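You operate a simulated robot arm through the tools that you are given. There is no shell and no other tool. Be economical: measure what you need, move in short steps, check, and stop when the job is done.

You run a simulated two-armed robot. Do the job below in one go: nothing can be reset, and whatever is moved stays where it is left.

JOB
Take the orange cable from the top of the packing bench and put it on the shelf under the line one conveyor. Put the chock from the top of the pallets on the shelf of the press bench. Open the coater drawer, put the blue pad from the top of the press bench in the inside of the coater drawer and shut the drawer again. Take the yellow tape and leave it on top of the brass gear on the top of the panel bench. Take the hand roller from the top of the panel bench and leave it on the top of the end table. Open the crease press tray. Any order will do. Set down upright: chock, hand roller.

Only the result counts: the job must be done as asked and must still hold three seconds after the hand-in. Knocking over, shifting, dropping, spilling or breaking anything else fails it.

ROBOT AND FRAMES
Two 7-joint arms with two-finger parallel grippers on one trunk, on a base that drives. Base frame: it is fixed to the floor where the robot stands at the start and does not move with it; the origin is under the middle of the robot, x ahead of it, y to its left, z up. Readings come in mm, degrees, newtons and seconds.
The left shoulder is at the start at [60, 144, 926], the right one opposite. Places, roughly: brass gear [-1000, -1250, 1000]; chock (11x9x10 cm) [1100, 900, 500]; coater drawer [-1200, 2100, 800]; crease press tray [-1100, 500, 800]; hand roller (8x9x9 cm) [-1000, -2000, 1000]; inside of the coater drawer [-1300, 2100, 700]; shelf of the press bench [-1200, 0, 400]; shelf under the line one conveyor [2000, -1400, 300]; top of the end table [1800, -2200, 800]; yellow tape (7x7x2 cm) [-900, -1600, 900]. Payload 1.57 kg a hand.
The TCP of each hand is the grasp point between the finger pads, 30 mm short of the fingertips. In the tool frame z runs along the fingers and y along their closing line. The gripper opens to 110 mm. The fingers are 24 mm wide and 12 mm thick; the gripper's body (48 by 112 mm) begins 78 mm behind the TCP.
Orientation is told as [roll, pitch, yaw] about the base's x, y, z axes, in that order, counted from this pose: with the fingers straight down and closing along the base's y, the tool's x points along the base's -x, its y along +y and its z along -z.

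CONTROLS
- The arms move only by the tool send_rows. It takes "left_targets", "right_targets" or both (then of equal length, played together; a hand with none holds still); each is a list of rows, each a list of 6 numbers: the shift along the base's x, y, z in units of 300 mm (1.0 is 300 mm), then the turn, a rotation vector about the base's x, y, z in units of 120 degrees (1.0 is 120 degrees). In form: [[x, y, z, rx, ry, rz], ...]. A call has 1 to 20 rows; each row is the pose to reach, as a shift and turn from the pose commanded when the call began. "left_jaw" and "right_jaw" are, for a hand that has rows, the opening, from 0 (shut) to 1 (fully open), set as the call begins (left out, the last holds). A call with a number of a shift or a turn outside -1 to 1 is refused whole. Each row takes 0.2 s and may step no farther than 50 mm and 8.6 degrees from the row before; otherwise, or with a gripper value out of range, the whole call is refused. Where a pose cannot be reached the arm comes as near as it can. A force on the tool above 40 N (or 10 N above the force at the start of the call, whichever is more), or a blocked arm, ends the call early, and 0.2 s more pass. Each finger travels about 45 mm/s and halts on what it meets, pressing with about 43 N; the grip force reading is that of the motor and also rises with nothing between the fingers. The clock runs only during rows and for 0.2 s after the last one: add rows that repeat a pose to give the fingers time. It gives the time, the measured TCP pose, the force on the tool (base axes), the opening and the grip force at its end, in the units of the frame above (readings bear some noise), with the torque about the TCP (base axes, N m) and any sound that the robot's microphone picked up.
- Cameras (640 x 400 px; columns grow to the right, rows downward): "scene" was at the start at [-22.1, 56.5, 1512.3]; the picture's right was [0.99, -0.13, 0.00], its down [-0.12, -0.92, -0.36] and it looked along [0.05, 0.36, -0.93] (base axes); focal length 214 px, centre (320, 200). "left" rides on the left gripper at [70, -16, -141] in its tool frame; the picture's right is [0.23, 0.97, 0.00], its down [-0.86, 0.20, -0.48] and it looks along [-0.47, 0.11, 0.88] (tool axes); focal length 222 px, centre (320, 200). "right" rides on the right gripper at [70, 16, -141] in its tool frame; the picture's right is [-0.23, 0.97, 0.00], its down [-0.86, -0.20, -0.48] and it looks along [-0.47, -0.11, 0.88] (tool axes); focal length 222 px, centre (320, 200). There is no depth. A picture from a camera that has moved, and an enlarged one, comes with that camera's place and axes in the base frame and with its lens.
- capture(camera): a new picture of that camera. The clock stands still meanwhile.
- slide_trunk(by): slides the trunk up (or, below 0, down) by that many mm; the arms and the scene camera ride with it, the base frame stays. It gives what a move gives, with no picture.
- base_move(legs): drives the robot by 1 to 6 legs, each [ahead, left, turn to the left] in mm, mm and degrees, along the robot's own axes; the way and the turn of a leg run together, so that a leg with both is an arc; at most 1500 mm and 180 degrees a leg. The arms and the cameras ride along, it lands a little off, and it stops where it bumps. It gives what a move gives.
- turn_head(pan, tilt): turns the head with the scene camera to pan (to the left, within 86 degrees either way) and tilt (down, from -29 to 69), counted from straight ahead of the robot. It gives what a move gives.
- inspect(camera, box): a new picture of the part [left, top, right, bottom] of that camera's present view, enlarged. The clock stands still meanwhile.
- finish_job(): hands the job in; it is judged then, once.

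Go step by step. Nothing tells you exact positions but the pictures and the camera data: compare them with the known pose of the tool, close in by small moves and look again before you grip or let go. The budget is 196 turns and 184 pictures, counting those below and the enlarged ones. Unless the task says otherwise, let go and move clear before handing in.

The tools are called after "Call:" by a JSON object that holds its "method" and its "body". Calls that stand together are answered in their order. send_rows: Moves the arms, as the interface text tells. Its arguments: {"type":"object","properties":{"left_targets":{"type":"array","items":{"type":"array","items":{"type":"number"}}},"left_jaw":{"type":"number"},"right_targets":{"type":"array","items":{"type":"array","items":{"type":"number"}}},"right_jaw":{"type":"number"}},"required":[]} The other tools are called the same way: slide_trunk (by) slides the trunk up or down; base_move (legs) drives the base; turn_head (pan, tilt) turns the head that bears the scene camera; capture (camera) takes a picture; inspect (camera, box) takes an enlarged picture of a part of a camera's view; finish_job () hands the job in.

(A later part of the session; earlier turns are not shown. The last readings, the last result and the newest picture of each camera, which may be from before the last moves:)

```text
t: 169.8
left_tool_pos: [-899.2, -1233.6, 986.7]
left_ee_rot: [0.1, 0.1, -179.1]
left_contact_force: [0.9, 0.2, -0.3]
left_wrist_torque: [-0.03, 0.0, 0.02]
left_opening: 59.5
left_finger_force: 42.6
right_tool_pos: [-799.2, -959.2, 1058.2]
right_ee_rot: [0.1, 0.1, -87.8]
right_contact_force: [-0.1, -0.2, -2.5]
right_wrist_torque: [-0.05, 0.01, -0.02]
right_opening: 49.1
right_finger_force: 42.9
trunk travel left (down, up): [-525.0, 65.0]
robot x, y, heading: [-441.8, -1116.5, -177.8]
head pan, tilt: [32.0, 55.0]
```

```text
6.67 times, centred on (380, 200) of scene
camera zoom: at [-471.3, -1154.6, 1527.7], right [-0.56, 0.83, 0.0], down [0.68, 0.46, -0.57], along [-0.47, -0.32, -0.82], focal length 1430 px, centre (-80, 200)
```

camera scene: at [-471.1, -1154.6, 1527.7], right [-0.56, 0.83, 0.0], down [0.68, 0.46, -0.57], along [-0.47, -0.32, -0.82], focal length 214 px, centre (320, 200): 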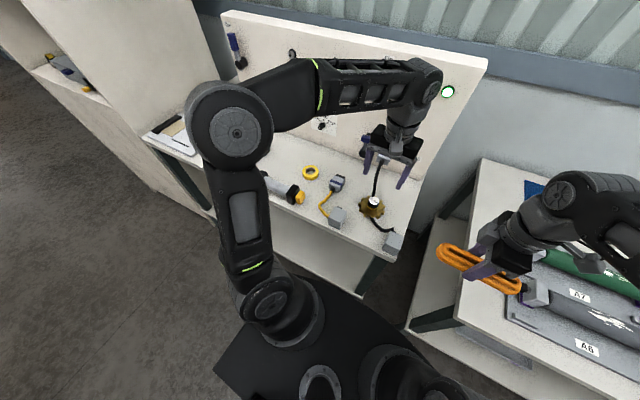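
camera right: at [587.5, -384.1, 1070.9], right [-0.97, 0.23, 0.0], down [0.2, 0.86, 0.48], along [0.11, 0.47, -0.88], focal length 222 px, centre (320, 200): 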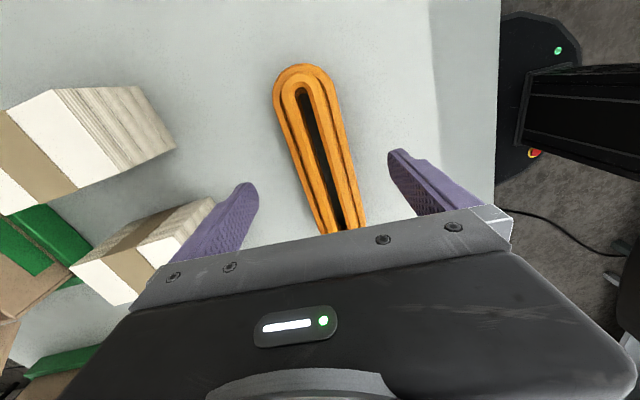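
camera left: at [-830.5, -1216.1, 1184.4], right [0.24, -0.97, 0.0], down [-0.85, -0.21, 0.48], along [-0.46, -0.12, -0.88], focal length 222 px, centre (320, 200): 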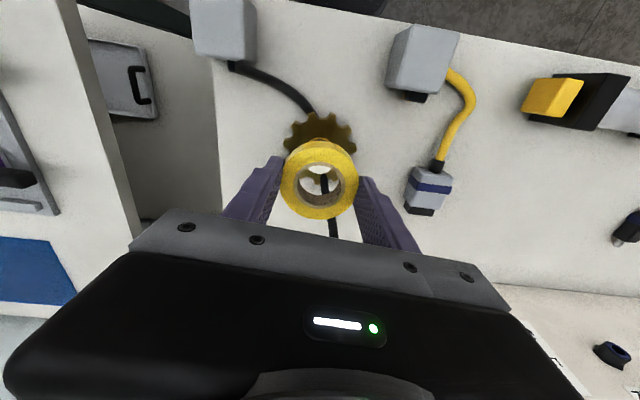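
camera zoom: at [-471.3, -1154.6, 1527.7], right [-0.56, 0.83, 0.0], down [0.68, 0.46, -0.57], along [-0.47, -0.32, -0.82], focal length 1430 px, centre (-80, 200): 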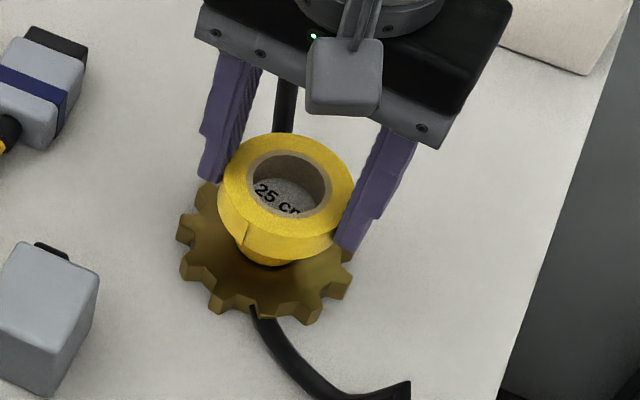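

Call:
{"method": "send_rows", "body": {"left_targets": [[0, 0, -0.006, 0, 0, 0], [0, 0, -0.012, 0, 0, 0], [0, 0, -0.018, 0, 0, 0], [0, 0, -0.024, 0, 0, 0], [0, 0, -0.03, 0, 0, 0], [0, 0, -0.03, 0, 0, 0]]}}

Call:
{"method": "inspect", "body": {"camera": "left", "box": [260, 120, 380, 230]}}

Call:
{"method": "inspect", "body": {"camera": "scene", "box": [350, 170, 410, 230]}}

```text
t: 171.2
left_tool_pos: [-898.9, -1235.0, 981.0]
left_ee_rot: [0.2, -0.3, -179.0]
left_contact_force: [1.7, -2.5, 31.8]
left_wrist_torque: [-0.24, 0.28, 0.25]
left_opening: 59.3
left_finger_force: 42.8
right_tool_pos: [-798.5, -959.2, 1060.5]
right_ee_rot: [0.0, 0.1, -87.8]
right_contact_force: [-0.5, 0.9, -2.2]
right_wrist_torque: [-0.02, 0.04, 0.0]
right_opening: 49.5
right_finger_force: 43.4
trunk travel left (down, up): [-525.0, 65.0]
robot x, y, heading: [-441.2, -1114.5, -177.7]
head pan, tilt: [32.0, 55.0]
```

```text
3.64 times, centred on (320, 175) of left
camera zoom: at [-828.1, -1216.3, 1122.9], right [0.24, -0.97, 0.0], down [-0.85, -0.21, 0.48], along [-0.47, -0.12, -0.88], focal length 808 px, centre (320, 291)
```

zoom: 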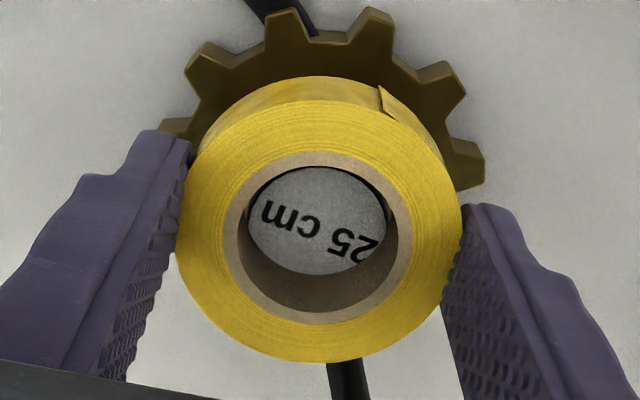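

```text
6.67 times, centred on (380, 200) of scene
camera zoom: at [-468.6, -1154.5, 1528.2], right [-0.56, 0.83, 0.0], down [0.68, 0.46, -0.57], along [-0.48, -0.32, -0.82], focal length 1430 px, centre (-80, 200)
```

zoom: 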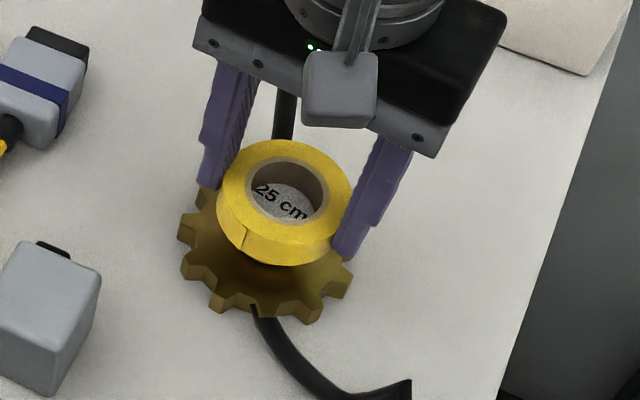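

Tape rests on the knob. Relieve the push, then release.

Call:
{"method": "send_rows", "body": {"left_targets": [[0, 0, 0.008, 0, 0, 0], [0, 0, 0.016, 0, 0, 0], [0, 0, 0.016, 0, 0, 0]]}}

Call:
{"method": "inspect", "body": {"camera": "left", "box": [260, 120, 380, 230]}}

```text
t: 172.0
left_tool_pos: [-897.7, -1234.1, 981.9]
left_ee_rot: [0.2, 0.3, -179.1]
left_contact_force: [0.0, 0.2, -0.8]
left_wrist_torque: [0.02, 0.02, 0.01]
left_opening: 59.2
left_finger_force: 42.6
right_tool_pos: [-801.3, -959.1, 1058.0]
right_ee_rot: [0.0, 0.1, -87.7]
right_contact_force: [-0.3, 0.8, -2.5]
right_wrist_torque: [-0.06, 0.01, 0.0]
right_opening: 49.3
right_finger_force: 43.3
trunk travel left (down, up): [-525.0, 65.0]
robot x, y, heading: [-442.9, -1116.0, -177.6]
head pan, tilt: [32.0, 55.0]
```

```text
3.64 times, centred on (320, 175) of left
camera zoom: at [-829.0, -1216.3, 1123.8], right [0.24, -0.97, 0.01], down [-0.85, -0.21, 0.47], along [-0.46, -0.12, -0.88], focal length 808 px, centre (320, 291)
```

zoom: 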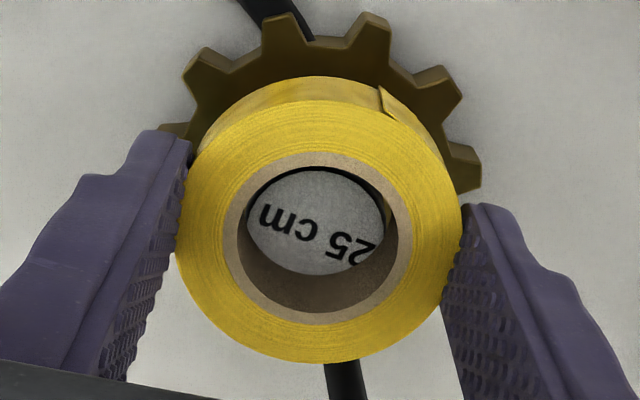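

Call:
{"method": "send_rows", "body": {"left_targets": [[0, 0, 0, 0, 0, 0], [0, 0, 0, 0, 0, 0], [0, 0, 0, 0, 0, 0], [0, 0, 0, 0, 0, 0]], "left_jaw": 0.85}}

Call:
{"method": "inspect", "body": {"camera": "left", "box": [260, 120, 380, 230]}}

Call:
{"method": "inspect", "body": {"camera": "scene", "box": [350, 170, 410, 230]}}

```text
t: 173.0
left_tool_pos: [-897.9, -1234.7, 983.7]
left_ee_rot: [0.1, 0.2, -179.2]
left_contact_force: [0.7, -0.3, 0.1]
left_wrist_torque: [0.03, -0.03, -0.03]
left_opening: 93.5
left_finger_force: 0.1
right_tool_pos: [-801.2, -958.0, 1058.6]
right_ee_rot: [0.1, 0.1, -87.7]
right_contact_force: [-0.2, -0.6, -1.4]
right_wrist_torque: [-0.04, 0.0, 0.03]
right_opening: 49.2
right_finger_force: 43.1
trunk travel left (down, up): [-525.0, 65.0]
robot x, y, heading: [-440.4, -1113.3, -177.5]
head pan, tilt: [32.0, 55.0]
```

```text
3.64 times, centred on (320, 175) of left
camera zoom: at [-829.4, -1216.4, 1125.3], right [0.24, -0.97, 0.0], down [-0.85, -0.21, 0.48], along [-0.46, -0.12, -0.88], focal length 808 px, centre (320, 291)
```

zoom: 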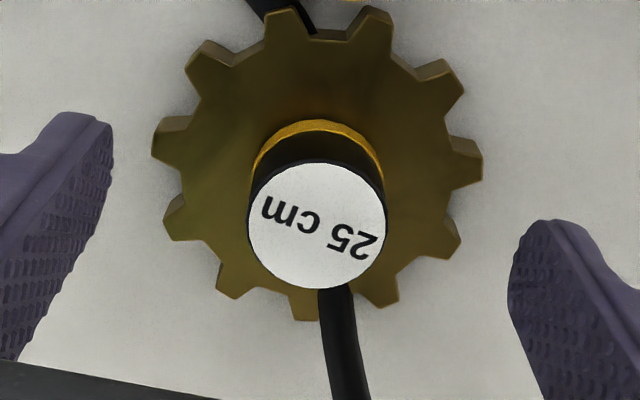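

```text
6.67 times, centred on (380, 200) of scene
camera zoom: at [-471.2, -1154.6, 1527.7], right [-0.56, 0.83, 0.0], down [0.68, 0.46, -0.57], along [-0.47, -0.32, -0.82], focal length 1430 px, centre (-80, 200)
```

zoom: 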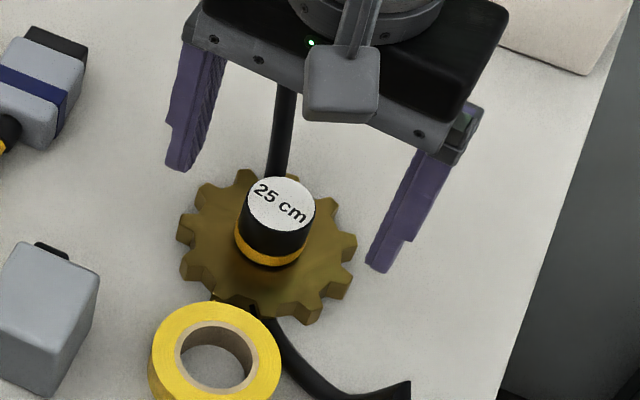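

The tape slipped off: recalculating with the knob's true height (947) puts the knob centre at about (-904.5, -1235.5), so I'd been ~6 mm off. The gear hasn't moved. I'll raise the hand and look at the tape.

Call:
{"method": "send_rows", "body": {"left_targets": [[0, 0, 0.12, 0, 0, 0], [0, 0, 0.25, 0, 0, 0], [0.1, 0, 0.3, 0, 0, 0], [0.22, 0, 0.3, 0, 0, 0], [0.22, 0, 0.3, 0, 0, 0]]}}

Call:
{"method": "capture", "body": {"camera": "left"}}

Call:
{"method": "inspect", "body": {"camera": "scene", "box": [330, 180, 410, 250]}}

```text
t: 174.2
left_tool_pos: [-832.7, -1233.4, 1074.4]
left_ee_rot: [0.1, 0.1, -179.1]
left_contact_force: [-0.6, 0.3, -0.9]
left_wrist_torque: [0.0, -0.02, -0.02]
left_opening: 93.7
left_finger_force: 0.0
right_tool_pos: [-800.6, -958.5, 1058.6]
right_ee_rot: [0.2, 0.1, -87.7]
right_contact_force: [-0.7, -0.9, -2.4]
right_wrist_torque: [-0.02, -0.01, 0.0]
right_opening: 49.1
right_finger_force: 42.6
trunk travel left (down, up): [-525.0, 65.0]
robot x, y, heading: [-441.0, -1114.1, -177.6]
head pan, tilt: [32.0, 55.0]
```

```text
90 pictures are left
camera left: at [-763.7, -1215.5, 1215.2], right [0.24, -0.97, 0.0], down [-0.85, -0.21, 0.48], along [-0.46, -0.12, -0.88], focal length 222 px, centre (320, 200)
```

left: 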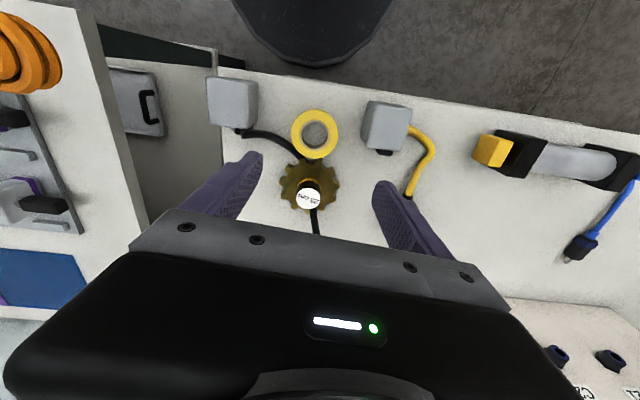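

```text
5.71 times, centred on (370, 215) of scene
camera zoom: at [-471.7, -1154.5, 1527.7], right [-0.56, 0.83, 0.0], down [0.68, 0.46, -0.57], along [-0.47, -0.32, -0.82], focal length 1226 px, centre (34, 114)
```

zoom: 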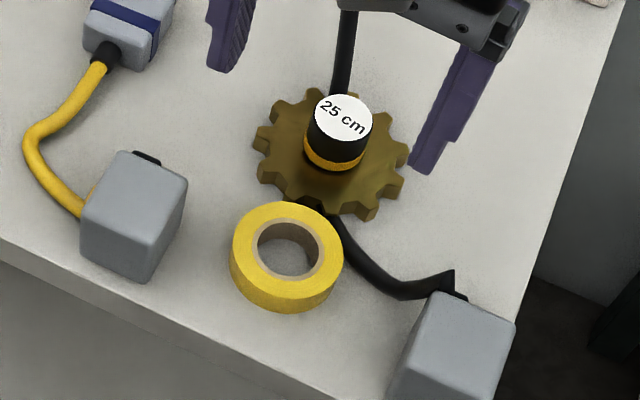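

Tape lies at about (-824, -1226), between two grey boxes and beside the gear. I'll pre-close to ~72 mm and come down with a check.

Call:
{"method": "send_rows", "body": {"left_targets": [[0.015, 0.02, -0.05, 0, 0, 0], [0.029, 0.033, -0.12, 0, 0, 0], [0.029, 0.033, -0.22, 0, 0, 0], [0.029, 0.033, -0.3, 0, 0, 0], [0.029, 0.033, -0.3, 0, 0, 0]], "left_jaw": 0.66}}

Call:
{"method": "capture", "body": {"camera": "left"}}

```text
t: 175.4
left_tool_pos: [-823.3, -1223.4, 983.4]
left_ee_rot: [0.1, 0.1, -179.0]
left_contact_force: [-0.9, 0.3, 0.4]
left_wrist_torque: [0.02, 0.02, 0.0]
left_opening: 72.8
left_finger_force: 0.0
right_tool_pos: [-799.0, -957.8, 1058.7]
right_ee_rot: [0.1, 0.2, -87.7]
right_contact_force: [-0.1, 0.0, -2.0]
right_wrist_torque: [-0.03, 0.04, -0.02]
right_opening: 49.5
right_finger_force: 42.9
trunk travel left (down, up): [-525.0, 65.0]
robot x, y, heading: [-436.4, -1113.4, -177.6]
head pan, tilt: [32.0, 55.0]
```

```text
88 pictures are left
camera left: at [-754.2, -1206.1, 1125.1], right [0.24, -0.97, 0.0], down [-0.85, -0.21, 0.48], along [-0.46, -0.12, -0.88], focal length 222 px, centre (320, 200)
```

left: 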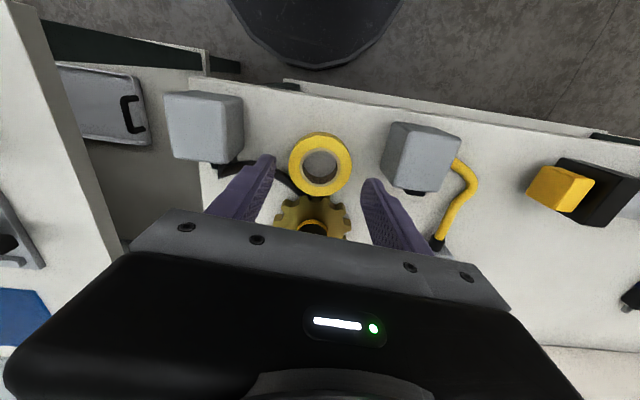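

Call:
{"method": "send_rows", "body": {"left_targets": [[-0.025, 0.006, 0, 0, 0, 0], [-0.025, 0.006, -0.06, 0, 0, 0], [-0.025, 0.006, -0.11, 0, 0, 0], [-0.025, 0.006, -0.141, 0, 0, 0], [-0.025, 0.006, -0.141, 0, 0, 0]]}}

Call:
{"method": "send_rows", "body": {"left_targets": [[0, 0, 0, 0, 0, 0], [0, 0, 0, 0, 0, 0], [0, 0, 0, 0, 0, 0], [0, 0, 0, 0, 0, 0]], "left_jaw": 0}}

Call:
{"method": "send_rows", "body": {"left_targets": [[0.01, 0, 0.06, 0, 0, 0], [0.01, 0, 0.18, 0, 0, 0], [0.01, 0, 0.3, 0, 0, 0], [0.01, 0, 0.3, 0, 0, 0]]}}

Call:
{"method": "capture", "body": {"camera": "left"}}

```text
t: 176.6
left_tool_pos: [-830.0, -1222.2, 941.5]
left_ee_rot: [0.2, 0.1, -179.1]
left_contact_force: [0.2, -0.6, 0.2]
left_wrist_torque: [-0.01, 0.03, 0.0]
left_opening: 72.7
left_finger_force: 0.1
right_tool_pos: [-799.0, -959.3, 1058.7]
right_ee_rot: [0.0, 0.1, -87.7]
right_contact_force: [-0.2, 0.1, -2.3]
right_wrist_torque: [-0.03, 0.02, -0.02]
right_opening: 49.3
right_finger_force: 42.8
trunk travel left (down, up): [-525.0, 65.0]
robot x, y, heading: [-444.9, -1119.0, -177.9]
head pan, tilt: [32.0, 55.0]
```

```text
t: 177.6
left_tool_pos: [-830.6, -1222.1, 941.6]
left_ee_rot: [0.1, 0.1, -179.1]
left_contact_force: [0.5, 0.3, 0.5]
left_wrist_torque: [0.05, -0.01, 0.01]
left_opening: 60.3
left_finger_force: 43.2
right_tool_pos: [-799.9, -959.7, 1057.4]
right_ee_rot: [0.1, 0.1, -87.7]
right_contact_force: [0.1, -0.2, -1.5]
right_wrist_torque: [-0.01, 0.02, 0.0]
right_opening: 49.3
right_finger_force: 43.4
trunk travel left (down, up): [-525.0, 65.0]
robot x, y, heading: [-441.1, -1114.7, -177.5]
head pan, tilt: [32.0, 55.0]
```

```text
t: 178.6
left_tool_pos: [-828.7, -1221.5, 1031.4]
left_ee_rot: [0.1, 0.0, -179.1]
left_contact_force: [-0.8, -0.7, 0.0]
left_wrist_torque: [0.0, -0.01, 0.02]
left_opening: 60.2
left_finger_force: 42.8
right_tool_pos: [-799.8, -958.6, 1058.7]
right_ee_rot: [0.0, 0.1, -87.7]
right_contact_force: [-1.2, 0.1, -2.7]
right_wrist_torque: [-0.01, -0.01, -0.02]
right_opening: 49.8
right_finger_force: 43.0
trunk travel left (down, up): [-525.0, 65.0]
robot x, y, heading: [-442.7, -1116.1, -177.7]
head pan, tilt: [32.0, 55.0]
```

```text
87 pictures are left
camera left: at [-759.3, -1204.2, 1173.4], right [0.24, -0.97, 0.0], down [-0.85, -0.21, 0.48], along [-0.46, -0.12, -0.88], focal length 222 px, centre (320, 200)
```

left: 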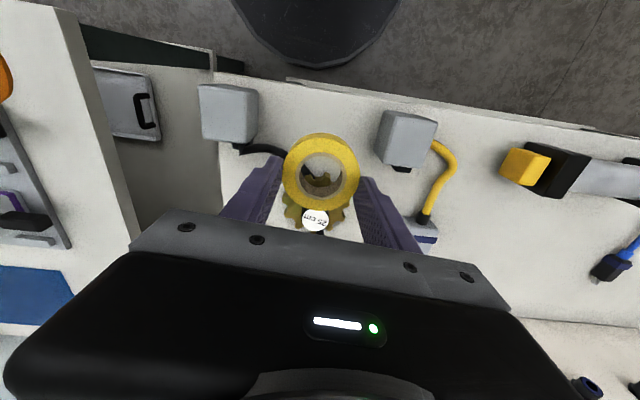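

Tape regained; its centre is ~3 mm ahead (+x) of the TCP. Target TCP (-907.6, -1235.5); contact expected at TCP z≈989.

Call:
{"method": "send_rows", "body": {"left_targets": [[-0.1, -0.02, 0.01, 0, 0, 0], [-0.2, -0.04, 0.01, 0, 0, 0], [-0.263, -0.047, 0.01, 0, 0, 0], [-0.263, -0.047, -0.06, 0, 0, 0], [-0.263, -0.047, -0.12, 0, 0, 0], [-0.263, -0.047, -0.13, 0, 0, 0], [-0.263, -0.047, -0.13, 0, 0, 0]]}}

Call:
{"method": "inspect", "body": {"camera": "left", "box": [260, 120, 380, 230]}}

```text
t: 180.2
left_tool_pos: [-907.0, -1236.3, 992.1]
left_ee_rot: [0.1, 0.1, -179.1]
left_contact_force: [-0.4, -0.2, -1.3]
left_wrist_torque: [-0.02, -0.01, 0.0]
left_opening: 60.5
left_finger_force: 43.2
right_tool_pos: [-800.4, -958.4, 1060.1]
right_ee_rot: [0.0, 0.2, -87.7]
right_contact_force: [0.5, 0.8, -2.3]
right_wrist_torque: [0.01, 0.01, 0.02]
right_opening: 49.5
right_finger_force: 43.0
trunk travel left (down, up): [-525.0, 65.0]
robot x, y, heading: [-439.4, -1117.4, -177.8]
head pan, tilt: [32.0, 55.0]
```

```text
3.64 times, centred on (320, 175) of left
camera zoom: at [-838.3, -1218.9, 1133.6], right [0.24, -0.97, 0.0], down [-0.85, -0.21, 0.48], along [-0.46, -0.12, -0.88], focal length 808 px, centre (320, 291)
```

zoom: 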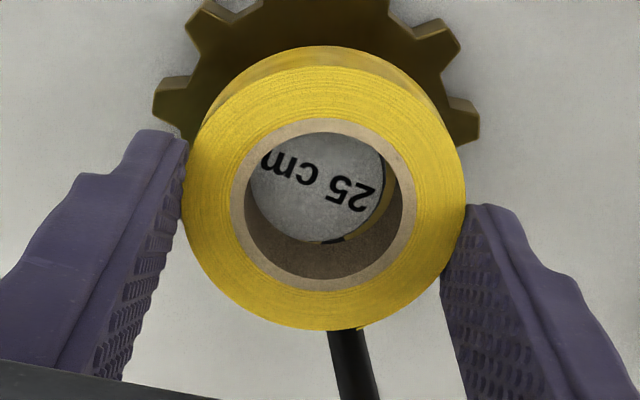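

Shift 2 mm toward -x and +y, then lower to light contact.

Call:
{"method": "send_rows", "body": {"left_targets": [[-0.0065, 0.0065, 0, 0, 0, 0], [-0.0065, 0.0065, -0.006, 0, 0, 0], [-0.0065, 0.0065, -0.01, 0, 0, 0], [-0.0065, 0.0065, -0.01, 0, 0, 0]]}}

Call:
{"method": "inspect", "body": {"camera": "left", "box": [260, 120, 380, 230]}}

```text
t: 181.2
left_tool_pos: [-910.3, -1234.9, 988.4]
left_ee_rot: [0.0, 0.1, -179.1]
left_contact_force: [-0.8, -0.6, -0.3]
left_wrist_torque: [0.0, 0.0, -0.04]
left_opening: 60.4
left_finger_force: 43.4
right_tool_pos: [-800.7, -958.8, 1058.3]
right_ee_rot: [0.1, 0.2, -87.7]
right_contact_force: [-0.5, -0.1, -3.0]
right_wrist_torque: [-0.02, -0.01, 0.0]
right_opening: 49.0
right_finger_force: 43.4
trunk travel left (down, up): [-525.0, 65.0]
robot x, y, heading: [-439.3, -1116.7, -177.9]
head pan, tilt: [32.0, 55.0]
```

```text
3.64 times, centred on (320, 175) of left
camera zoom: at [-840.3, -1217.0, 1130.7], right [0.24, -0.97, 0.0], down [-0.85, -0.21, 0.48], along [-0.46, -0.12, -0.88], focal length 808 px, centre (320, 291)
```

zoom: 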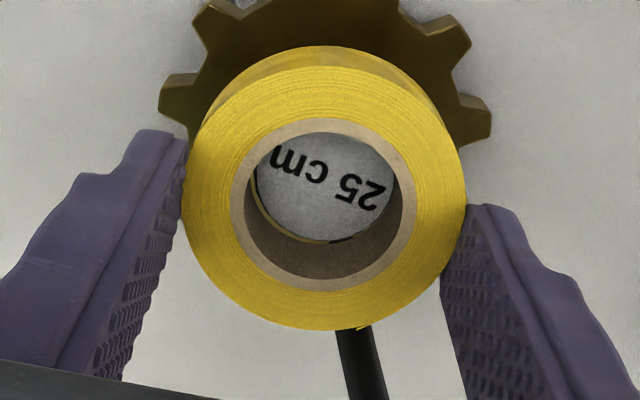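

The hole seems marginally larger than the knob. Fine-centre and lower gently; it may slide around the knob onto the gear face.

Call:
{"method": "send_rows", "body": {"left_targets": [[0.0025, -0.003, 0, 0, 0, 0], [0.0025, -0.003, -0.004, 0, 0, 0], [0.0025, -0.003, -0.008, 0, 0, 0], [0.0025, -0.003, -0.012, 0, 0, 0], [0.0025, -0.003, -0.012, 0, 0, 0]]}}

Call:
{"method": "inspect", "body": {"camera": "left", "box": [260, 120, 380, 230]}}

```text
t: 182.4
left_tool_pos: [-909.2, -1235.5, 988.5]
left_ee_rot: [0.2, -0.2, -179.0]
left_contact_force: [-0.7, -3.7, 21.7]
left_wrist_torque: [-0.1, 0.21, 0.06]
left_opening: 60.5
left_finger_force: 42.8
right_tool_pos: [-799.9, -959.4, 1059.2]
right_ee_rot: [-0.1, 0.1, -87.7]
right_contact_force: [0.1, -0.3, -2.6]
right_wrist_torque: [0.01, -0.01, 0.01]
right_opening: 49.2
right_finger_force: 43.1
trunk travel left (down, up): [-525.0, 65.0]
robot x, y, heading: [-439.0, -1115.6, -177.7]
head pan, tilt: [32.0, 55.0]
```

```text
3.64 times, centred on (320, 175) of left
camera zoom: at [-838.8, -1217.7, 1129.0], right [0.24, -0.97, 0.0], down [-0.85, -0.21, 0.48], along [-0.47, -0.12, -0.88], focal length 808 px, centre (320, 291)
```

zoom: 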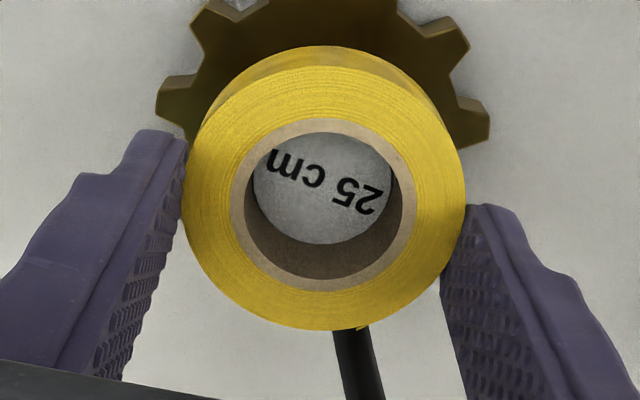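

Contact with the tape nearly concentric. Relieve and release.

Call:
{"method": "send_rows", "body": {"left_targets": [[0, 0, 0.005, 0, 0, 0], [0, 0, 0.009, 0, 0, 0], [0, 0, 0.009, 0, 0, 0]]}}

Call:
{"method": "send_rows", "body": {"left_targets": [[0, 0, 0, 0, 0, 0], [0, 0, 0, 0, 0, 0], [0, 0, 0, 0, 0, 0], [0, 0, 0, 0, 0, 0]], "left_jaw": 0.85}}

Call:
{"method": "capture", "body": {"camera": "left"}}

```text
t: 183.2
left_tool_pos: [-908.3, -1234.5, 986.4]
left_ee_rot: [0.1, 0.0, -179.1]
left_contact_force: [-3.3, -0.3, 7.0]
left_wrist_torque: [0.03, 0.18, 0.01]
left_opening: 60.5
left_finger_force: 43.2
right_tool_pos: [-799.5, -958.7, 1058.0]
right_ee_rot: [0.2, 0.0, -87.6]
right_contact_force: [0.3, -0.2, -1.5]
right_wrist_torque: [0.01, -0.01, -0.01]
right_opening: 49.5
right_finger_force: 42.6
trunk travel left (down, up): [-525.0, 65.0]
robot x, y, heading: [-442.9, -1119.7, -177.7]
head pan, tilt: [32.0, 55.0]
```

```text
t: 184.2
left_tool_pos: [-907.8, -1235.6, 987.4]
left_ee_rot: [0.1, 0.2, -179.2]
left_contact_force: [1.0, -0.1, 1.0]
left_wrist_torque: [0.0, -0.01, -0.03]
left_opening: 93.4
left_finger_force: 0.1
right_tool_pos: [-800.1, -959.1, 1059.3]
right_ee_rot: [0.1, 0.1, -87.7]
right_contact_force: [0.4, 0.8, -1.3]
right_wrist_torque: [-0.03, 0.0, -0.01]
right_opening: 49.5
right_finger_force: 43.2
trunk travel left (down, up): [-525.0, 65.0]
robot x, y, heading: [-441.6, -1114.0, -177.9]
head pan, tilt: [32.0, 55.0]
```

```text
83 pictures are left
camera left: at [-839.4, -1217.7, 1129.9], right [0.24, -0.97, 0.0], down [-0.85, -0.21, 0.48], along [-0.46, -0.12, -0.88], focal length 222 px, centre (320, 200)
```

left: 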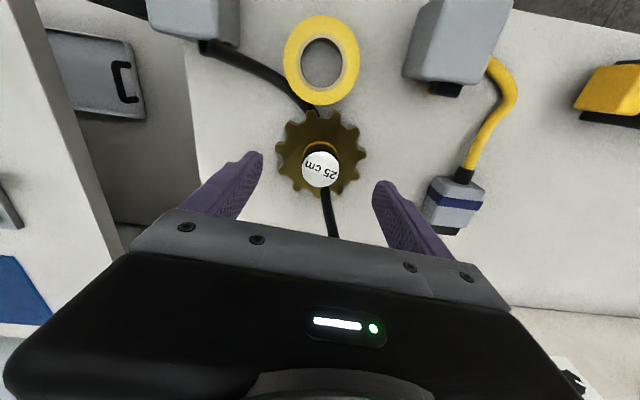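

It slipped off again to the same side; the push stored in the arm at release likely flicked it. I'll regrip the tape centrally and release with no force. First go above it.

Call:
{"method": "send_rows", "body": {"left_targets": [[0, 0, 0.12, 0, 0, 0], [0, 0, 0.22, 0, 0, 0], [0.12, 0.03, 0.22, 0, 0, 0], [0.24, 0.06, 0.22, 0, 0, 0], [0.275, 0.065, 0.12, 0, 0, 0], [0.275, 0.065, 0.0, 0, 0, 0], [0.275, 0.065, 0.0, 0, 0, 0]], "left_jaw": 0.68}}

Call:
{"method": "capture", "body": {"camera": "left"}}

Call:
{"method": "inspect", "body": {"camera": "scene", "box": [330, 180, 410, 250]}}

```text
t: 185.8
left_tool_pos: [-825.4, -1216.2, 988.5]
left_ee_rot: [0.1, 0.0, -179.0]
left_contact_force: [0.1, 0.0, -0.3]
left_wrist_torque: [0.06, 0.0, 0.02]
left_opening: 74.9
left_finger_force: 0.1
right_tool_pos: [-800.1, -959.2, 1058.5]
right_ee_rot: [0.2, 0.0, -87.7]
right_contact_force: [0.8, 0.2, -1.7]
right_wrist_torque: [0.01, 0.0, 0.01]
right_opening: 49.5
right_finger_force: 42.8
trunk travel left (down, up): [-525.0, 65.0]
robot x, y, heading: [-440.2, -1116.8, -177.6]
head pan, tilt: [32.0, 55.0]
```

```text
82 pictures are left
camera left: at [-757.3, -1198.0, 1130.0], right [0.24, -0.97, 0.0], down [-0.85, -0.21, 0.48], along [-0.46, -0.12, -0.88], focal length 222 px, centre (320, 200)
```

left: 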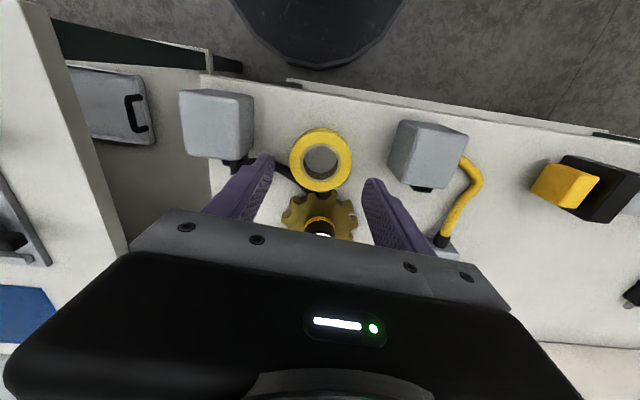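

```text
5.71 times, centred on (370, 215) of scene
camera zoom: at [-471.0, -1154.7, 1527.7], right [-0.56, 0.83, 0.0], down [0.68, 0.46, -0.57], along [-0.47, -0.32, -0.82], focal length 1226 px, centre (34, 114)
```

zoom: 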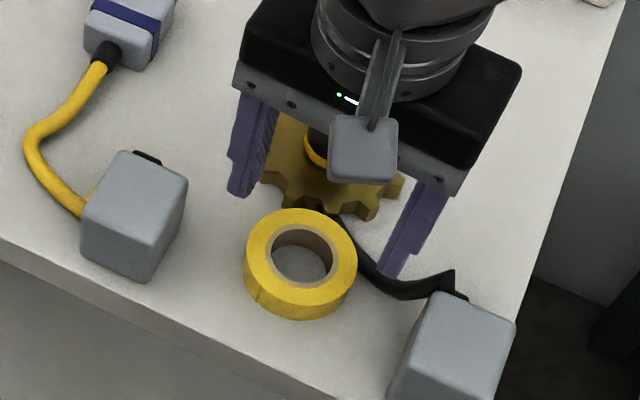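

Call:
{"method": "send_rows", "body": {"left_targets": [[0.004, 0, -0.06, 0, 0, 0], [0.004, 0, -0.12, 0, 0, 0], [0.004, 0, -0.156, 0, 0, 0], [0.004, 0, -0.156, 0, 0, 0]]}}

Call:
{"method": "send_rows", "body": {"left_targets": [[0, 0, 0, 0, 0, 0], [0, 0, 0, 0, 0, 0], [0, 0, 0, 0, 0, 0], [0, 0, 0, 0, 0, 0]], "left_jaw": 0}}

Call:
{"method": "send_rows", "body": {"left_targets": [[0, 0, 0.06, 0, 0, 0], [0, 0, 0.18, 0, 0, 0], [0, 0, 0.3, 0, 0, 0], [-0.1, -0.03, 0.3, 0, 0, 0], [-0.2, -0.06, 0.3, 0, 0, 0], [-0.275, -0.063, 0.3, 0, 0, 0], [-0.275, -0.063, 0.22, 0, 0, 0], [-0.275, -0.063, 0.18, 0, 0, 0], [-0.275, -0.063, 0.18, 0, 0, 0]]}}

Call:
{"method": "inspect", "body": {"camera": "left", "box": [260, 120, 380, 230]}}

Call:
{"method": "inspect", "body": {"camera": "scene", "box": [350, 170, 410, 230]}}

```text
t: 186.8
left_tool_pos: [-824.7, -1214.7, 941.0]
left_ee_rot: [0.1, -0.1, -179.1]
left_contact_force: [-0.9, -0.2, 0.1]
left_wrist_torque: [-0.03, 0.0, -0.02]
left_opening: 74.9
left_finger_force: 0.0
right_tool_pos: [-801.4, -958.8, 1059.6]
right_ee_rot: [0.1, 0.1, -87.8]
right_contact_force: [-0.2, 0.5, -2.7]
right_wrist_torque: [-0.07, 0.02, 0.0]
right_opening: 49.2
right_finger_force: 43.2
trunk travel left (down, up): [-525.0, 65.0]
robot x, y, heading: [-438.9, -1114.7, -178.1]
head pan, tilt: [32.0, 55.0]
```

```text
t: 187.8
left_tool_pos: [-824.6, -1216.1, 941.6]
left_ee_rot: [0.1, 0.1, -179.2]
left_contact_force: [0.6, -0.9, -0.8]
left_wrist_torque: [-0.02, 0.0, 0.0]
left_opening: 59.5
left_finger_force: 42.3
right_tool_pos: [-799.1, -958.7, 1058.2]
right_ee_rot: [0.1, 0.0, -87.8]
right_contact_force: [-0.5, 0.6, -2.0]
right_wrist_torque: [0.01, 0.01, -0.02]
right_opening: 49.1
right_finger_force: 43.0
trunk travel left (down, up): [-525.0, 65.0]
robot x, y, heading: [-441.9, -1120.2, -177.7]
head pan, tilt: [32.0, 55.0]
```

```text
t: 189.8
left_tool_pos: [-906.5, -1235.9, 994.7]
left_ee_rot: [0.1, 0.1, -179.0]
left_contact_force: [-0.2, 0.7, -0.8]
left_wrist_torque: [-0.01, -0.01, -0.04]
left_opening: 59.7
left_finger_force: 42.8
right_tool_pos: [-800.3, -960.1, 1057.9]
right_ee_rot: [0.2, 0.1, -87.8]
right_contact_force: [-0.3, 0.2, -2.5]
right_wrist_torque: [0.0, 0.0, -0.01]
right_opening: 49.5
right_finger_force: 43.3
trunk travel left (down, up): [-525.0, 65.0]
robot x, y, heading: [-441.9, -1119.2, -177.9]
head pan, tilt: [32.0, 55.0]
```

```text
3.64 times, centred on (320, 175) of left
camera zoom: at [-838.6, -1217.5, 1136.9], right [0.24, -0.97, 0.0], down [-0.85, -0.21, 0.48], along [-0.46, -0.12, -0.88], focal length 808 px, centre (320, 291)
```

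zoom: 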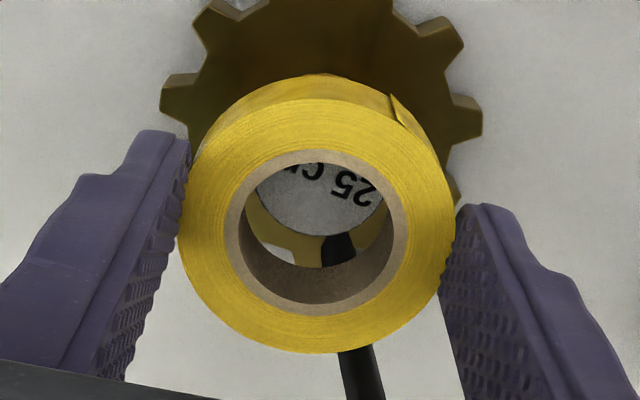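

```text
6.67 times, centred on (380, 200) of scene
camera zoom: at [-471.2, -1154.7, 1527.7], right [-0.56, 0.83, 0.0], down [0.68, 0.46, -0.57], along [-0.47, -0.32, -0.82], focal length 1430 px, centre (-80, 200)
```

zoom: 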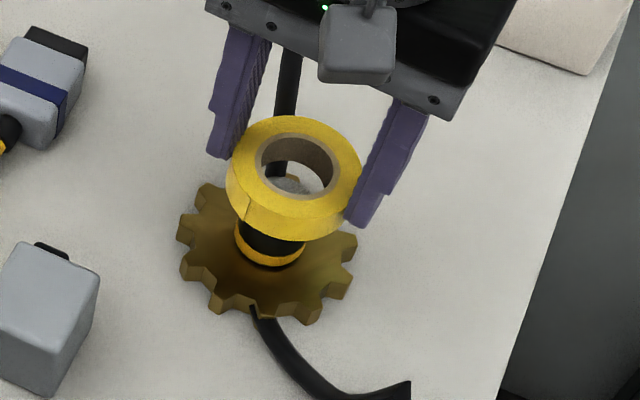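

Both cameras put the tape ~4.5 mm to -x of the knob centre now. Shift +2 mm and lower to first light touch.

Call:
{"method": "send_rows", "body": {"left_targets": [[0.007, 0, -0.008, 0, 0, 0], [0.007, 0, -0.016, 0, 0, 0], [0.007, 0, -0.022, 0, 0, 0], [0.007, 0, -0.022, 0, 0, 0]]}}

Call:
{"method": "send_rows", "body": {"left_targets": [[0, 0, -0.0035, 0, 0, 0], [0, 0, -0.0035, 0, 0, 0]]}}

```text
t: 190.8
left_tool_pos: [-905.1, -1234.6, 988.4]
left_ee_rot: [0.1, 0.1, -179.0]
left_contact_force: [0.2, -0.2, -0.1]
left_wrist_torque: [-0.03, 0.01, 0.01]
left_opening: 59.2
left_finger_force: 43.4
right_tool_pos: [-800.6, -959.0, 1058.4]
right_ee_rot: [0.1, 0.1, -87.6]
right_contact_force: [0.1, -0.1, -2.6]
right_wrist_torque: [0.0, 0.01, -0.02]
right_opening: 49.5
right_finger_force: 43.4
trunk travel left (down, up): [-525.0, 65.0]
robot x, y, heading: [-440.8, -1116.8, -178.0]
head pan, tilt: [32.0, 55.0]
```

```text
t: 191.4
left_tool_pos: [-905.3, -1234.7, 987.8]
left_ee_rot: [0.1, 0.0, -179.2]
left_contact_force: [-1.2, -1.8, 6.6]
left_wrist_torque: [0.01, -0.04, -0.05]
left_opening: 59.4
left_finger_force: 42.9
right_tool_pos: [-800.2, -960.1, 1058.7]
right_ee_rot: [0.1, 0.2, -87.7]
right_contact_force: [-1.4, 0.4, -1.7]
right_wrist_torque: [-0.01, -0.02, 0.01]
right_opening: 49.5
right_finger_force: 42.3
trunk travel left (down, up): [-525.0, 65.0]
robot x, y, heading: [-441.6, -1114.9, -177.9]
head pan, tilt: [32.0, 55.0]
```

Call:
{"method": "send_rows", "body": {"left_targets": [[0, 0, 0.0015, 0, 0, 0], [0, 0, 0.0015, 0, 0, 0]]}}

Call:
{"method": "inspect", "body": {"camera": "left", "box": [260, 120, 380, 230]}}

```text
t: 192.0
left_tool_pos: [-906.1, -1235.5, 988.2]
left_ee_rot: [0.1, 0.0, -179.1]
left_contact_force: [-0.4, -1.3, 1.3]
left_wrist_torque: [0.0, 0.0, 0.01]
left_opening: 59.4
left_finger_force: 43.1
right_tool_pos: [-800.3, -958.8, 1058.3]
right_ee_rot: [0.1, 0.1, -87.7]
right_contact_force: [-0.4, 0.7, -2.8]
right_wrist_torque: [0.0, -0.02, 0.02]
right_opening: 49.4
right_finger_force: 42.8
trunk travel left (down, up): [-525.0, 65.0]
robot x, y, heading: [-444.2, -1115.2, -177.7]
head pan, tilt: [32.0, 55.0]
```

```text
3.64 times, centred on (320, 175) of left
camera zoom: at [-836.0, -1217.2, 1129.9], right [0.24, -0.97, 0.0], down [-0.85, -0.21, 0.48], along [-0.46, -0.12, -0.88], focal length 808 px, centre (320, 291)
```

zoom: 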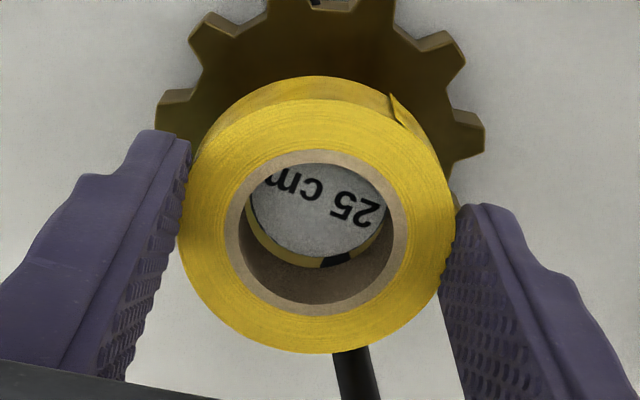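

Now there's a small even offset toward -x with zero force. Release.

Call:
{"method": "send_rows", "body": {"left_targets": [[0, 0, 0, 0, 0, 0], [0, 0, 0, 0, 0, 0], [0, 0, 0, 0, 0, 0], [0, 0, 0, 0, 0, 0]], "left_jaw": 0.85}}

Call:
{"method": "capture", "body": {"camera": "left"}}

```text
t: 193.0
left_tool_pos: [-905.6, -1235.2, 988.1]
left_ee_rot: [0.1, 0.1, -179.0]
left_contact_force: [-0.1, -0.4, -0.5]
left_wrist_torque: [0.0, 0.03, 0.01]
left_opening: 93.7
left_finger_force: 0.0
right_tool_pos: [-800.5, -959.3, 1058.7]
right_ee_rot: [0.1, 0.0, -87.7]
right_contact_force: [0.4, 0.4, -1.5]
right_wrist_torque: [-0.03, 0.04, -0.02]
right_opening: 49.2
right_finger_force: 43.1
trunk travel left (down, up): [-525.0, 65.0]
robot x, y, heading: [-439.4, -1115.7, -177.9]
head pan, tilt: [32.0, 55.0]
```

```text
77 pictures are left
camera left: at [-836.1, -1217.2, 1129.9], right [0.24, -0.97, 0.0], down [-0.85, -0.21, 0.48], along [-0.46, -0.12, -0.88], focal length 222 px, centre (320, 200)
```

left: 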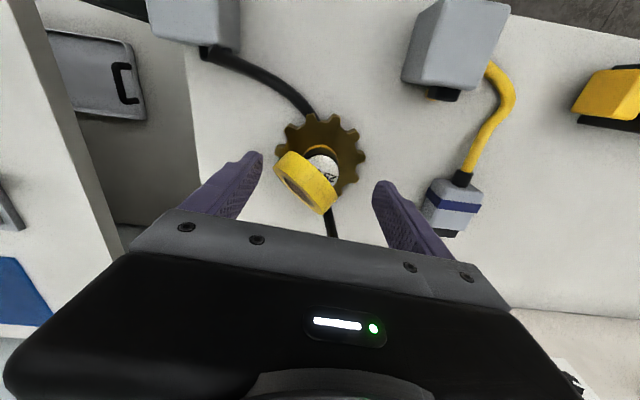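

It tipped to the other side. Let it settle and look.

Call:
{"method": "send_rows", "body": {"left_targets": [[0, 0, 0.1, 0, 0, 0], [0, 0, 0.22, 0, 0, 0], [0, 0, 0.3, 0, 0, 0], [0, 0, 0.3, 0, 0, 0]]}}

Call:
{"method": "inspect", "body": {"camera": "scene", "box": [350, 170, 410, 230]}}

Call:
{"method": "inspect", "body": {"camera": "left", "box": [240, 90, 400, 210]}}

```text
t: 194.0
left_tool_pos: [-905.2, -1234.8, 1078.6]
left_ee_rot: [0.1, 0.0, -179.1]
left_contact_force: [-0.8, -0.1, -0.2]
left_wrist_torque: [0.01, 0.02, 0.03]
left_opening: 93.4
left_finger_force: 0.0
right_tool_pos: [-801.1, -959.1, 1058.1]
right_ee_rot: [0.1, 0.2, -87.7]
right_contact_force: [0.1, 0.1, -1.9]
right_wrist_torque: [-0.01, 0.0, 0.02]
right_opening: 49.1
right_finger_force: 42.6
trunk travel left (down, up): [-525.0, 65.0]
robot x, y, heading: [-442.5, -1117.7, -177.7]
head pan, tilt: [32.0, 55.0]
```

```text
6.67 times, centred on (380, 200) of scene
camera zoom: at [-471.4, -1154.6, 1527.7], right [-0.56, 0.83, 0.0], down [0.68, 0.46, -0.57], along [-0.47, -0.32, -0.82], focal length 1430 px, centre (-80, 200)
```

zoom: 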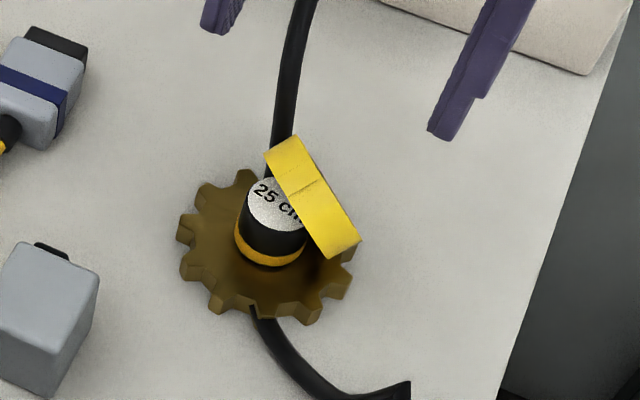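

```text
3.33 times, centred on (320, 150) of left
camera zoom: at [-835.7, -1217.3, 1220.2], right [0.24, -0.97, 0.0], down [-0.85, -0.21, 0.48], along [-0.46, -0.12, -0.88], focal length 740 px, centre (320, 367)
```

zoom: 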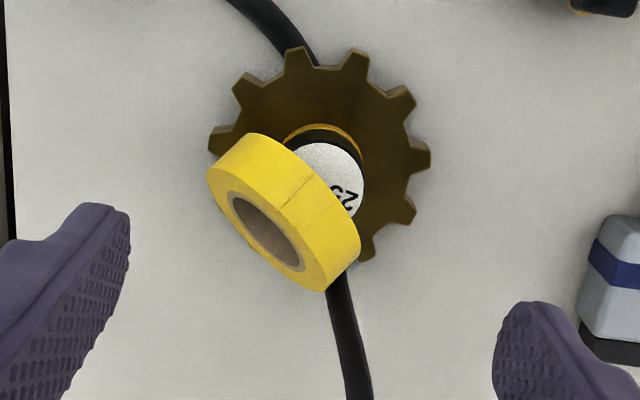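

The tape now leans against the knob — evidently its hole is slightly bigger than the knob, so the right way is to thread it over the knob. I'll regrip it (yawed 20°), lay it flat on a free spot, then thread it on.

Call:
{"method": "send_rows", "body": {"left_targets": [[-0.03, 0.015, -0.05, 0, 0, -0.06], [-0.053, 0.031, -0.13, 0, 0, -0.12], [-0.053, 0.031, -0.24, 0, 0, -0.167], [-0.053, 0.031, -0.33, 0, 0, -0.167], [-0.053, 0.031, -0.41, 0, 0, -0.167], [-0.053, 0.031, -0.41, 0, 0, -0.167]], "left_jaw": 0.78}}

Call:
{"method": "capture", "body": {"camera": "left"}}

```text
t: 195.4
left_tool_pos: [-920.9, -1225.9, 954.0]
left_ee_rot: [0.1, 0.0, 160.9]
left_contact_force: [-0.2, -1.0, 0.0]
left_wrist_torque: [-0.03, 0.02, 0.0]
left_opening: 85.8
left_finger_force: 0.1
right_tool_pos: [-800.1, -958.8, 1058.6]
right_ee_rot: [0.1, 0.0, -87.6]
right_contact_force: [0.0, 1.0, -1.9]
right_wrist_torque: [-0.06, -0.01, 0.03]
right_opening: 49.3
right_finger_force: 42.8
trunk travel left (down, up): [-525.0, 65.0]
robot x, y, heading: [-443.2, -1117.2, -177.7]
head pan, tilt: [32.0, 55.0]
```

```text
74 pictures are left
camera left: at [-849.7, -1232.5, 1096.5], right [-0.1, -0.99, 0.0], down [-0.87, 0.09, 0.48], along [-0.48, 0.05, -0.88], focal length 222 px, centre (320, 200)
```

left: 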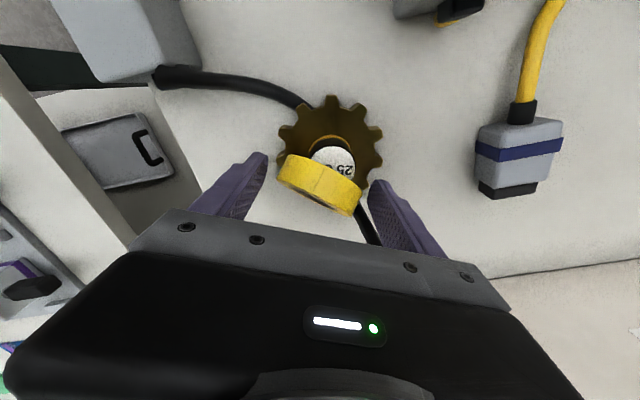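

Call:
{"method": "send_rows", "body": {"left_targets": [[0, 0, 0, 0, 0, 0], [0, 0, 0, 0, 0, 0], [0, 0, 0, 0, 0, 0], [0, 0, 0, 0, 0, 0]], "left_jaw": 0}}

Call:
{"method": "send_rows", "body": {"left_targets": [[0, 0, 0.08, 0, 0, 0], [0, 0, 0.2, 0, 0, 0], [0, 0, 0.32, 0, 0, 0.05], [0, -0.12, 0.36, 0, 0, 0.1], [0, -0.26, 0.36, 0, 0, 0.167], [0, -0.4, 0.36, 0, 0, 0.167], [0, -0.54, 0.36, 0, 0, 0.167], [0, -0.68, 0.36, 0, 0, 0.167], [0, -0.82, 0.36, 0, 0, 0.167], [0, -0.92, 0.36, 0, 0, 0.167], [0, -0.92, 0.22, 0, 0, 0.167], [0, -0.92, 0.1, 0, 0, 0.167], [0, -0.92, 0.1, 0, 0, 0.167]]}}

Call:
{"method": "capture", "body": {"camera": "left"}}

```text
t: 196.4
left_tool_pos: [-920.4, -1225.4, 953.9]
left_ee_rot: [0.1, 0.0, 161.0]
left_contact_force: [-0.1, 0.0, 0.2]
left_wrist_torque: [-0.06, 0.01, 0.01]
left_opening: 62.7
left_finger_force: 37.5
right_tool_pos: [-800.5, -958.1, 1058.7]
right_ee_rot: [0.1, 0.2, -87.8]
right_contact_force: [-0.3, 0.5, -2.7]
right_wrist_torque: [-0.03, 0.0, 0.02]
right_opening: 49.2
right_finger_force: 43.4
trunk travel left (down, up): [-525.0, 65.0]
robot x, y, heading: [-444.8, -1120.3, -177.7]
head pan, tilt: [32.0, 55.0]
```

```text
t: 199.2
left_tool_pos: [-920.0, -1503.3, 985.3]
left_ee_rot: [0.2, 0.1, -179.0]
left_contact_force: [-0.8, 0.7, -0.4]
left_wrist_torque: [-0.01, 0.01, -0.03]
left_opening: 62.8
left_finger_force: 42.8
right_tool_pos: [-801.0, -958.4, 1057.7]
right_ee_rot: [0.1, 0.0, -87.7]
right_contact_force: [-0.2, 0.1, -2.8]
right_wrist_torque: [-0.03, 0.0, -0.01]
right_opening: 49.4
right_finger_force: 43.3
trunk travel left (down, up): [-525.0, 65.0]
robot x, y, heading: [-440.9, -1116.5, -177.8]
head pan, tilt: [32.0, 55.0]
```

```text
73 pictures are left
camera left: at [-851.2, -1483.9, 1126.3], right [0.24, -0.97, 0.0], down [-0.85, -0.21, 0.48], along [-0.46, -0.12, -0.88], focal length 222 px, centre (320, 200)
```

left: 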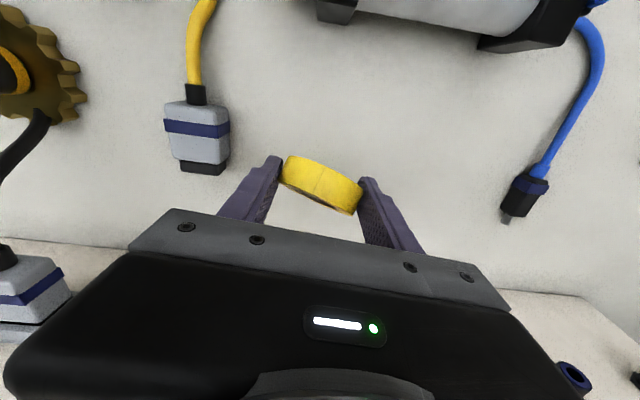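

Call:
{"method": "send_rows", "body": {"left_targets": [[0, 0, -0.05, 0, 0, 0], [0, 0, -0.09, 0, 0, 0], [0, 0, -0.12, 0, 0, 0], [0, 0, -0.135, 0, 0, 0], [0, 0, -0.15, 0, 0, 0]]}}

Call:
{"method": "send_rows", "body": {"left_targets": [[0, 0, 0, 0, 0, 0], [0, 0, 0, 0, 0, 0], [0, 0, 0, 0, 0, 0], [0, 0, 0, 0, 0, 0], [0, 0, 0, 0, 0, 0]], "left_jaw": 0.85}}

Call:
{"method": "capture", "body": {"camera": "left"}}

```text
t: 200.4
left_tool_pos: [-921.5, -1501.4, 939.0]
left_ee_rot: [0.1, 0.2, -179.0]
left_contact_force: [0.3, 0.4, -0.4]
left_wrist_torque: [0.01, -0.01, 0.02]
left_opening: 62.5
left_finger_force: 42.4
right_tool_pos: [-799.8, -958.0, 1058.2]
right_ee_rot: [0.2, 0.1, -87.7]
right_contact_force: [0.5, -0.3, -2.1]
right_wrist_torque: [-0.04, 0.05, -0.02]
right_opening: 49.4
right_finger_force: 43.1
trunk travel left (down, up): [-525.0, 65.0]
robot x, y, heading: [-440.5, -1114.9, -177.8]
head pan, tilt: [32.0, 55.0]
```

```text
t: 201.6
left_tool_pos: [-920.2, -1501.4, 940.1]
left_ee_rot: [0.0, 0.0, -179.1]
left_contact_force: [-0.1, -0.4, 0.7]
left_wrist_torque: [0.01, -0.02, 0.02]
left_opening: 93.4
left_finger_force: 0.1
right_tool_pos: [-799.7, -959.0, 1057.8]
right_ee_rot: [0.2, 0.0, -87.7]
right_contact_force: [-0.3, 0.1, -2.1]
right_wrist_torque: [-0.01, -0.01, -0.02]
right_opening: 49.2
right_finger_force: 42.5
trunk travel left (down, up): [-525.0, 65.0]
robot x, y, heading: [-441.2, -1116.6, -177.7]
head pan, tilt: [32.0, 55.0]
```

```text
72 pictures are left
camera left: at [-851.9, -1483.9, 1081.9], right [0.24, -0.97, 0.0], down [-0.85, -0.21, 0.48], along [-0.46, -0.12, -0.88], focal length 222 px, centre (320, 200)
```

left: 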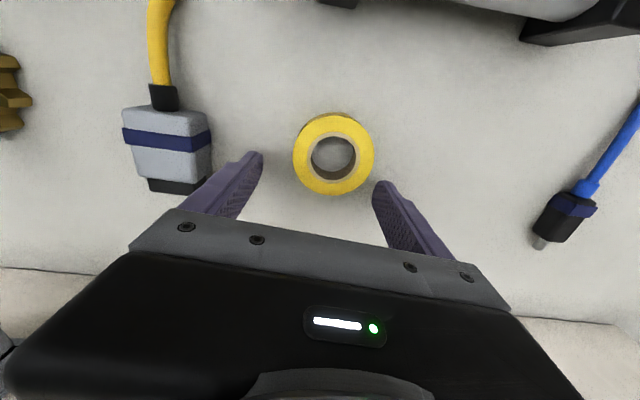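

Tape is flat now at about (-893.6, -1506). Regrip it centrally.

Call:
{"method": "send_rows", "body": {"left_targets": [[0, 0, 0.08, 0, 0, 0], [0, 0, 0.17, 0, 0, 0], [0.09, -0.015, 0.17, 0, 0, 0], [0.09, -0.015, 0.08, 0, 0, 0], [0.09, -0.015, 0.0, 0, 0, 0], [0.09, -0.015, -0.018, 0, 0, 0], [0.09, -0.015, -0.018, 0, 0, 0]]}}

Call:
{"method": "capture", "body": {"camera": "left"}}

```text
t: 203.2
left_tool_pos: [-894.6, -1506.0, 933.5]
left_ee_rot: [0.1, 0.1, -179.1]
left_contact_force: [1.1, -0.3, -0.4]
left_wrist_torque: [0.03, 0.03, -0.02]
left_opening: 93.7
left_finger_force: 0.0
right_tool_pos: [-800.4, -959.2, 1059.2]
right_ee_rot: [0.1, 0.1, -87.8]
right_contact_force: [-0.4, -0.1, -1.4]
right_wrist_torque: [-0.03, 0.03, -0.02]
right_opening: 49.4
right_finger_force: 43.0
trunk travel left (down, up): [-525.0, 65.0]
robot x, y, heading: [-443.5, -1114.2, -177.9]
head pan, tilt: [32.0, 55.0]
```

```text
71 pictures are left
camera left: at [-825.0, -1488.3, 1075.5], right [0.24, -0.97, 0.0], down [-0.85, -0.21, 0.48], along [-0.46, -0.12, -0.88], focal length 222 px, centre (320, 200)
```

left: 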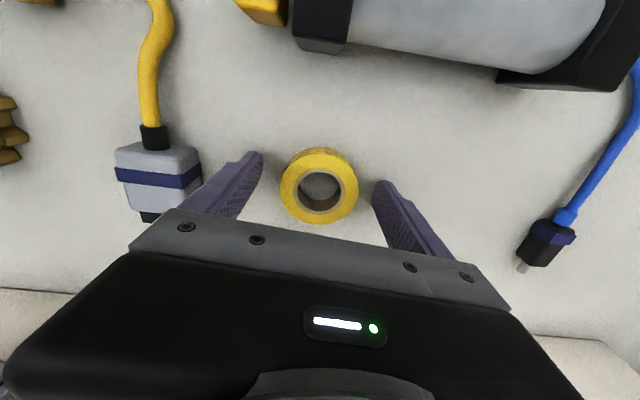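

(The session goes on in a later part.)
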